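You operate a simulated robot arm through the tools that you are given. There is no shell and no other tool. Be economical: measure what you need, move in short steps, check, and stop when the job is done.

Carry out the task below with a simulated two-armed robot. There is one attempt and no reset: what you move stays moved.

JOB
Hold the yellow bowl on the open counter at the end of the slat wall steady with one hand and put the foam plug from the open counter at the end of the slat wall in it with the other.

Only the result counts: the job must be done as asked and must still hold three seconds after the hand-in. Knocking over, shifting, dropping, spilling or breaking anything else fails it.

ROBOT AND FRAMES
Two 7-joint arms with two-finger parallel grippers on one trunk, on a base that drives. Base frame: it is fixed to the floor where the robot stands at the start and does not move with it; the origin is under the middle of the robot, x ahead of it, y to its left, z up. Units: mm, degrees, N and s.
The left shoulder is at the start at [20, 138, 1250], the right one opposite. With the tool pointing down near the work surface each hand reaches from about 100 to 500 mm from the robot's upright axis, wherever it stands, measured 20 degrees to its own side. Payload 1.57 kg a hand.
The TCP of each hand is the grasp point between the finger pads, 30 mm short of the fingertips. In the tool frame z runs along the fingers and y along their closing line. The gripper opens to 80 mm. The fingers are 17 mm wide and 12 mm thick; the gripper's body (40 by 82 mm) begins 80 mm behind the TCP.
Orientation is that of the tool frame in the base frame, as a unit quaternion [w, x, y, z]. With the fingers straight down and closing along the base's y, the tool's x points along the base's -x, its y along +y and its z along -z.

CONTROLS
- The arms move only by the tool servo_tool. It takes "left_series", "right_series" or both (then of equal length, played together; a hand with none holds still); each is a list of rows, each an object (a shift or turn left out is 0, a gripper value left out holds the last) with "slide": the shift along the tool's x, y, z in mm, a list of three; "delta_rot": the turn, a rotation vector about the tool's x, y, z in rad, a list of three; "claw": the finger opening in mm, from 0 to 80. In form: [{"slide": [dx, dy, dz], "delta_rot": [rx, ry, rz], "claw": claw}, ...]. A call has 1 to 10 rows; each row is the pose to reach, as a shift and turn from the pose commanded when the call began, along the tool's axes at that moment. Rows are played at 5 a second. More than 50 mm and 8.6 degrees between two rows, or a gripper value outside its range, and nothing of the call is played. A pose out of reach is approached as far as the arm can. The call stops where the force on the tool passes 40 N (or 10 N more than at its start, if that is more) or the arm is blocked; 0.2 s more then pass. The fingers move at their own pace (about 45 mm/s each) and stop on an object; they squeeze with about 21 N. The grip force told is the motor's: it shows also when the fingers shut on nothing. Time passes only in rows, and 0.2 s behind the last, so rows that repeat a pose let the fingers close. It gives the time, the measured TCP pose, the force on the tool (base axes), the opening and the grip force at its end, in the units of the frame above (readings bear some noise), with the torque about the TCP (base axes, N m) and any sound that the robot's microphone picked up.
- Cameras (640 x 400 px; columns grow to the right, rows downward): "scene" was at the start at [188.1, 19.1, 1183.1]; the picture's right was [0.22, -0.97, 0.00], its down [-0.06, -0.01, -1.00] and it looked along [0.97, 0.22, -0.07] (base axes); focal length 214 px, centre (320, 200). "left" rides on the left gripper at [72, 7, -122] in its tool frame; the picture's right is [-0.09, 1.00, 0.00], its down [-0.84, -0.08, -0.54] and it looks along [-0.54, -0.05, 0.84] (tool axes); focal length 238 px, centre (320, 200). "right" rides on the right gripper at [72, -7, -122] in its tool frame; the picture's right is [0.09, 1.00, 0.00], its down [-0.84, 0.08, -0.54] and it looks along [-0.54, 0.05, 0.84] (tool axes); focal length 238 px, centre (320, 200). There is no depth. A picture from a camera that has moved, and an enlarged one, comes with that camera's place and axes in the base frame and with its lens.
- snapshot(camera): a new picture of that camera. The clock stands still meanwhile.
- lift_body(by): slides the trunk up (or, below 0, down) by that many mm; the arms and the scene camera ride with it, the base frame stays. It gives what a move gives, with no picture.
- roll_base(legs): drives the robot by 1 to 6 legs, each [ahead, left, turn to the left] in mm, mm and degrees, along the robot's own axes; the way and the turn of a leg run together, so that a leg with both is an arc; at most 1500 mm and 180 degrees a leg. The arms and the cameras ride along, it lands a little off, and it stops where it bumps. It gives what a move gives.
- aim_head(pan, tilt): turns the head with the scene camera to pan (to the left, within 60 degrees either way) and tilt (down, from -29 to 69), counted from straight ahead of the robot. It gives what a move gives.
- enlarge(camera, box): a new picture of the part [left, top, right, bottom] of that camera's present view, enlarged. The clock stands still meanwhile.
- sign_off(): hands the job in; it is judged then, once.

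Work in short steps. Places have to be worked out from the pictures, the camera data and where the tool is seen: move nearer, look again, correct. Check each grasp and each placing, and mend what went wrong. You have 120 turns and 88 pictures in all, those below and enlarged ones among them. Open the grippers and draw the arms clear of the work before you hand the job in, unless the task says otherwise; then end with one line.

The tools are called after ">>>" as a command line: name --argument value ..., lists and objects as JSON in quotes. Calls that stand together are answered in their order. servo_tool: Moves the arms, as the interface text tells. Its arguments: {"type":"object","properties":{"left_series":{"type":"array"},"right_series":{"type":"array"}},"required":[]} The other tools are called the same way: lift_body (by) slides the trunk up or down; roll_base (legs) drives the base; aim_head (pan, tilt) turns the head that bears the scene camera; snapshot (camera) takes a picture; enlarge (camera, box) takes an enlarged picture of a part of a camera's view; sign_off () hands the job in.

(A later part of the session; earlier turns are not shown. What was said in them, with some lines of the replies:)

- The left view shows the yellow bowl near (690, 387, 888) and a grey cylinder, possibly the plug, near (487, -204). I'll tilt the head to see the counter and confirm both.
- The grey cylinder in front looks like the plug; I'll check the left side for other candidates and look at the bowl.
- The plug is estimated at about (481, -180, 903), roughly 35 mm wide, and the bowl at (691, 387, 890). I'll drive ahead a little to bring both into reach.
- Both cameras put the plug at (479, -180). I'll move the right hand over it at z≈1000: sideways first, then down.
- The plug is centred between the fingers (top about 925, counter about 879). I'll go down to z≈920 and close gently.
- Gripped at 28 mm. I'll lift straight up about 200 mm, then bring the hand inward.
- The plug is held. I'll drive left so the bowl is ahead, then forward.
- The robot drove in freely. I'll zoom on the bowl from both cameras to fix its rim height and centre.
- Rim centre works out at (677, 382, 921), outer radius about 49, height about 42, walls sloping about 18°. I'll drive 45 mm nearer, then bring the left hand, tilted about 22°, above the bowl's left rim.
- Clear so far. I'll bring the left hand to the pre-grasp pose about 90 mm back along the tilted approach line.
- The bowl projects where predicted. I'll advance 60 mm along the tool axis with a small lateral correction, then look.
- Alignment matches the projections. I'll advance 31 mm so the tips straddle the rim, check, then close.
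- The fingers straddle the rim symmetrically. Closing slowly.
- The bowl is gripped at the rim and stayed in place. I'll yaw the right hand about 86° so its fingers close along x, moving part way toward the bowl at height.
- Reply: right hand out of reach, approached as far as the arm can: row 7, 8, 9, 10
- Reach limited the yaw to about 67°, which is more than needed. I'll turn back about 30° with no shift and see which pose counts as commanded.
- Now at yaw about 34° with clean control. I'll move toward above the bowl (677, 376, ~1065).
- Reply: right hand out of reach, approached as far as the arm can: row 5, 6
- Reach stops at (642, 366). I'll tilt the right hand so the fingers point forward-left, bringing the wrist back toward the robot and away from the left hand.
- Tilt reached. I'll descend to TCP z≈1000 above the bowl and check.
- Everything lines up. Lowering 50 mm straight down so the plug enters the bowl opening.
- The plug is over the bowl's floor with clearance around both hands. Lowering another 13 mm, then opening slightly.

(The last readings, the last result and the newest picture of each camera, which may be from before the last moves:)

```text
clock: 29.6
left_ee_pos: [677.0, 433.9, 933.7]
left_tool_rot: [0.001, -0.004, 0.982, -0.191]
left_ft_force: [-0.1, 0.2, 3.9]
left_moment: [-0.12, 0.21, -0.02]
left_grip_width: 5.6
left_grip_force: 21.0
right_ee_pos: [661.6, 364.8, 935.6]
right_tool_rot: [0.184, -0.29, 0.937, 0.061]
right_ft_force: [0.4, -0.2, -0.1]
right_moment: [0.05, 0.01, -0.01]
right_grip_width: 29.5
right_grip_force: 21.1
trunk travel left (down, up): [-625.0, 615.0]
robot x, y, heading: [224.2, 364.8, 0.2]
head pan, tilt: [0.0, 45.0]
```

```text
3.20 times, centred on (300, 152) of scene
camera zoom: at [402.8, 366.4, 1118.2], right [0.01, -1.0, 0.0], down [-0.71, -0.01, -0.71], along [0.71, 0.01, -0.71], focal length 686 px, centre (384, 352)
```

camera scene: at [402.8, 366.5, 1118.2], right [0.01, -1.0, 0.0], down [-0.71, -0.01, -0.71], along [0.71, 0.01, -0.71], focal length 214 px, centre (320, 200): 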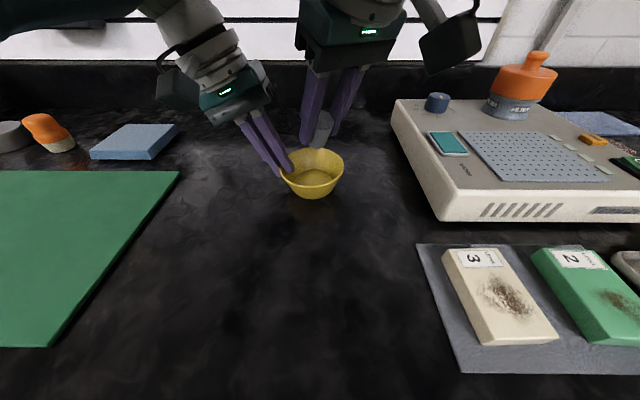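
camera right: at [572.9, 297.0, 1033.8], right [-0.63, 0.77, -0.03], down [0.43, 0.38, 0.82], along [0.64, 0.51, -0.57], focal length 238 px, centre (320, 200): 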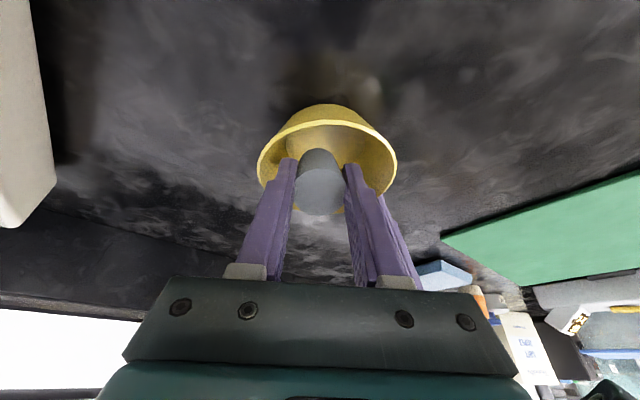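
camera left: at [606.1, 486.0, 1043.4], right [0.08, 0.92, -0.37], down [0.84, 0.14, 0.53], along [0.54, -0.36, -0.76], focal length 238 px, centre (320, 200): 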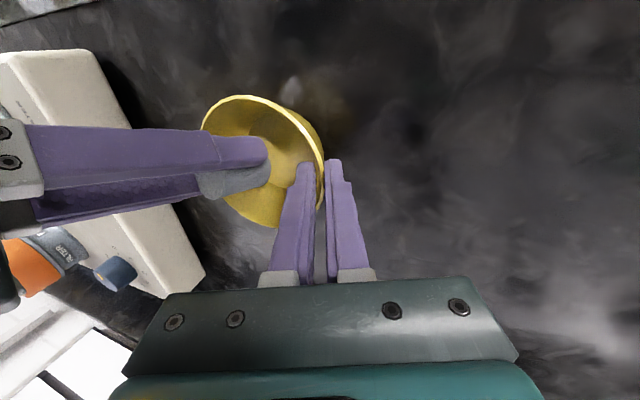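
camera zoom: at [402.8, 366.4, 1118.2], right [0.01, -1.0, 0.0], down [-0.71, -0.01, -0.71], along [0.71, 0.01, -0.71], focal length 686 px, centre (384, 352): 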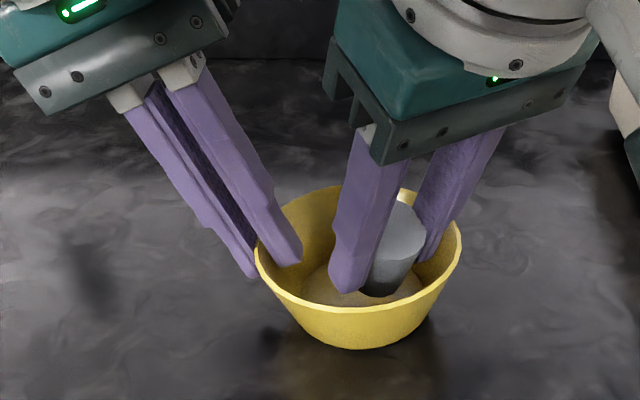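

The plug hangs just above the floor, and the right finger is close to the wall. I'll shift 3 mm along tool +y and open to 38 mm.

>>> servo_tool --right_series '[{"slide": [0, 3, 3]}, {"slide": [0, 3, 3], "claw": 34}, {"slide": [0, 3, 3], "claw": 38}, {"slide": [0, 3, 3], "claw": 38}]'

>>> enlarge --camera "scene" --box '[220, 90, 380, 215]'

>>> snapshot --camera "left"

```text
clock: 30.6
left_ee_pos: [676.6, 434.9, 933.7]
left_tool_rot: [0.001, -0.004, 0.982, -0.191]
left_ft_force: [0.2, 0.9, 4.5]
left_moment: [-0.09, 0.18, 0.02]
left_grip_width: 5.7
left_grip_force: 20.8
right_ee_pos: [661.9, 370.1, 934.2]
right_tool_rot: [0.184, -0.291, 0.937, 0.062]
right_ft_force: [1.0, -0.3, -0.5]
right_moment: [-0.01, -0.03, 0.04]
right_grip_width: 37.9
right_grip_force: 0.1
trunk travel left (down, up): [-625.0, 615.0]
robot x, y, heading: [224.5, 367.0, 0.4]
head pan, tilt: [0.0, 45.0]
```

```text
3.20 times, centred on (300, 152) of scene
camera zoom: at [402.8, 366.4, 1118.2], right [0.01, -1.0, 0.0], down [-0.71, -0.01, -0.71], along [0.71, 0.01, -0.71], focal length 686 px, centre (384, 352)
```

zoom: 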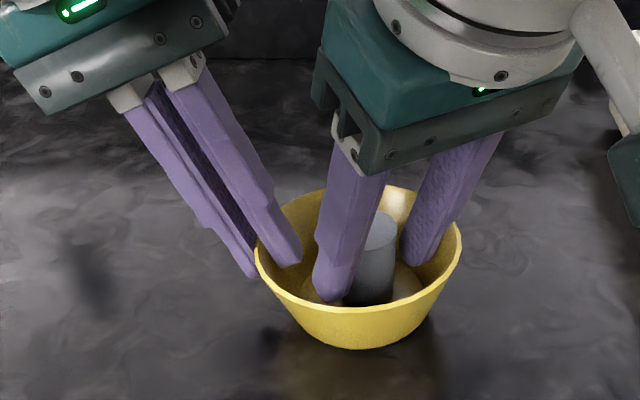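

```text
48 pictures are left
camera left: at [606.1, 486.0, 1043.4], right [0.08, 0.92, -0.37], down [0.84, 0.14, 0.53], along [0.54, -0.36, -0.76], focal length 238 px, centre (320, 200)
```

left: 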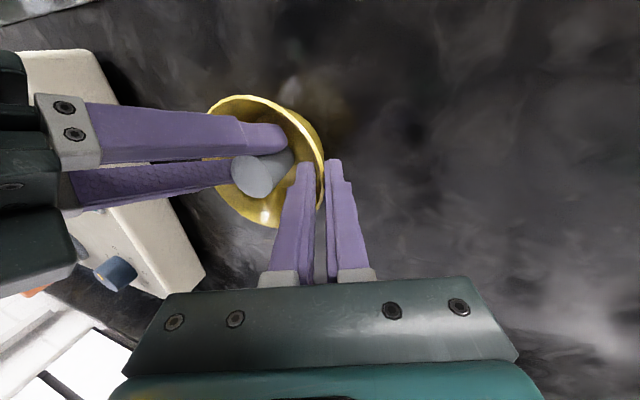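

The plug stands in the bowl. I'll withdraw the right hand along its tool axis, first slowly, with the left still holding.

>>> servo_tool --right_series '[{"slide": [0, 0, -15]}, {"slide": [0, 0, -35]}, {"slide": [0, 0, -65]}, {"slide": [0, 0, -100]}, {"slide": [0, 0, -140]}, {"slide": [30, -25, -160]}, {"slide": [60, -50, -170]}]'

>>> enlarge --camera "scene" --box '[220, 90, 380, 215]'

```text
clock: 32.2
left_ee_pos: [677.9, 433.7, 931.6]
left_tool_rot: [0.0, -0.004, 0.982, -0.191]
left_ft_force: [-0.3, 0.2, 3.0]
left_moment: [-0.08, 0.12, 0.0]
left_grip_width: 5.5
left_grip_force: 20.8
right_ee_pos: [591.6, 259.3, 1066.1]
right_tool_rot: [0.185, -0.291, 0.937, 0.061]
right_ft_force: [0.9, -0.1, -1.0]
right_moment: [-0.03, -0.02, -0.01]
right_grip_width: 38.1
right_grip_force: 0.0
trunk travel left (down, up): [-625.0, 615.0]
robot x, y, heading: [221.6, 365.9, 0.4]
head pan, tilt: [0.0, 45.0]
```

```text
3.20 times, centred on (300, 152) of scene
camera zoom: at [402.7, 366.4, 1118.2], right [0.01, -1.0, 0.0], down [-0.71, -0.01, -0.71], along [0.71, 0.01, -0.71], focal length 686 px, centre (384, 352)
```

zoom: 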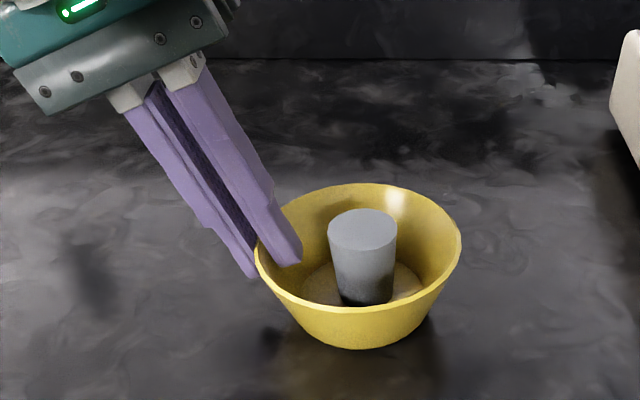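

The plug stands upright in the bowl. Now I'll open the left hand to 20 mm and draw back along its axis.

>>> servo_tool --left_series '[{"claw": 9}, {"claw": 14}, {"claw": 18}, {"claw": 18}, {"slide": [0, 0, -15]}, {"slide": [0, 0, -35]}, {"slide": [0, 0, -65]}, {"slide": [0, 0, -105]}, {"slide": [0, 0, -150], "claw": 40}]'

>>> enlarge --camera "scene" --box '[220, 90, 380, 215]'

>>> snapshot --camera "scene"

```text
clock: 34.2
left_ee_pos: [675.3, 490.2, 1071.5]
left_tool_rot: [0.001, -0.004, 0.982, -0.191]
left_ft_force: [-1.3, 0.1, 0.1]
left_moment: [0.0, -0.01, -0.01]
left_grip_width: 39.9
left_grip_force: 0.0
right_ee_pos: [589.9, 259.8, 1066.6]
right_tool_rot: [0.185, -0.291, 0.937, 0.062]
right_ft_force: [-0.4, -0.5, 0.4]
right_moment: [-0.02, -0.03, -0.01]
right_grip_width: 38.3
right_grip_force: 0.1
trunk travel left (down, up): [-625.0, 615.0]
robot x, y, heading: [223.3, 365.0, 0.4]
head pan, tilt: [0.0, 45.0]
```

```text
3.20 times, centred on (300, 152) of scene
camera zoom: at [402.6, 366.4, 1118.1], right [0.01, -1.0, 0.0], down [-0.71, -0.01, -0.71], along [0.71, 0.01, -0.71], focal length 686 px, centre (384, 352)
```

zoom: 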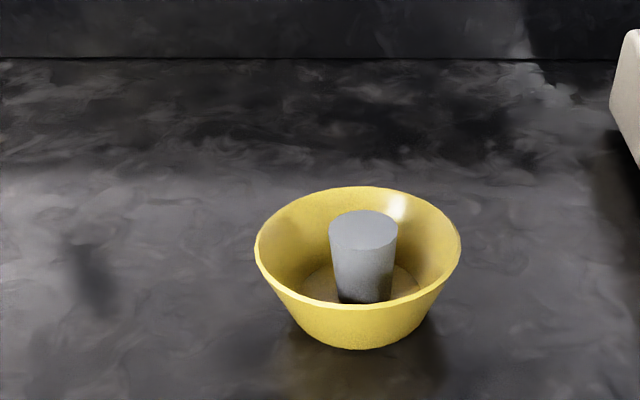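

```text
45 pictures are left
camera scene: at [402.6, 366.4, 1118.1], right [0.01, -1.0, 0.0], down [-0.71, -0.01, -0.71], along [0.71, 0.01, -0.71], focal length 214 px, centre (320, 200)
```

scene: 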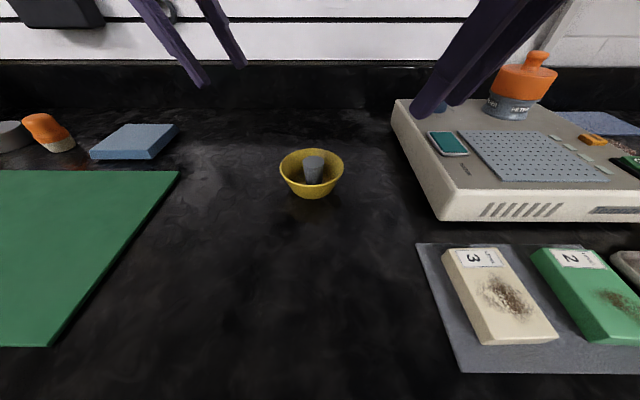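

The plug stands in the bowl, the bowl sits where it was, both hands are open and clear, and nothing else has moved. Handing in.

>>> sign_off

```text
The job is handed in.
```

The foam plug is standing upright in the yellow bowl: the left hand held the rim while the right hand put it in, and both hands are now open and clear.
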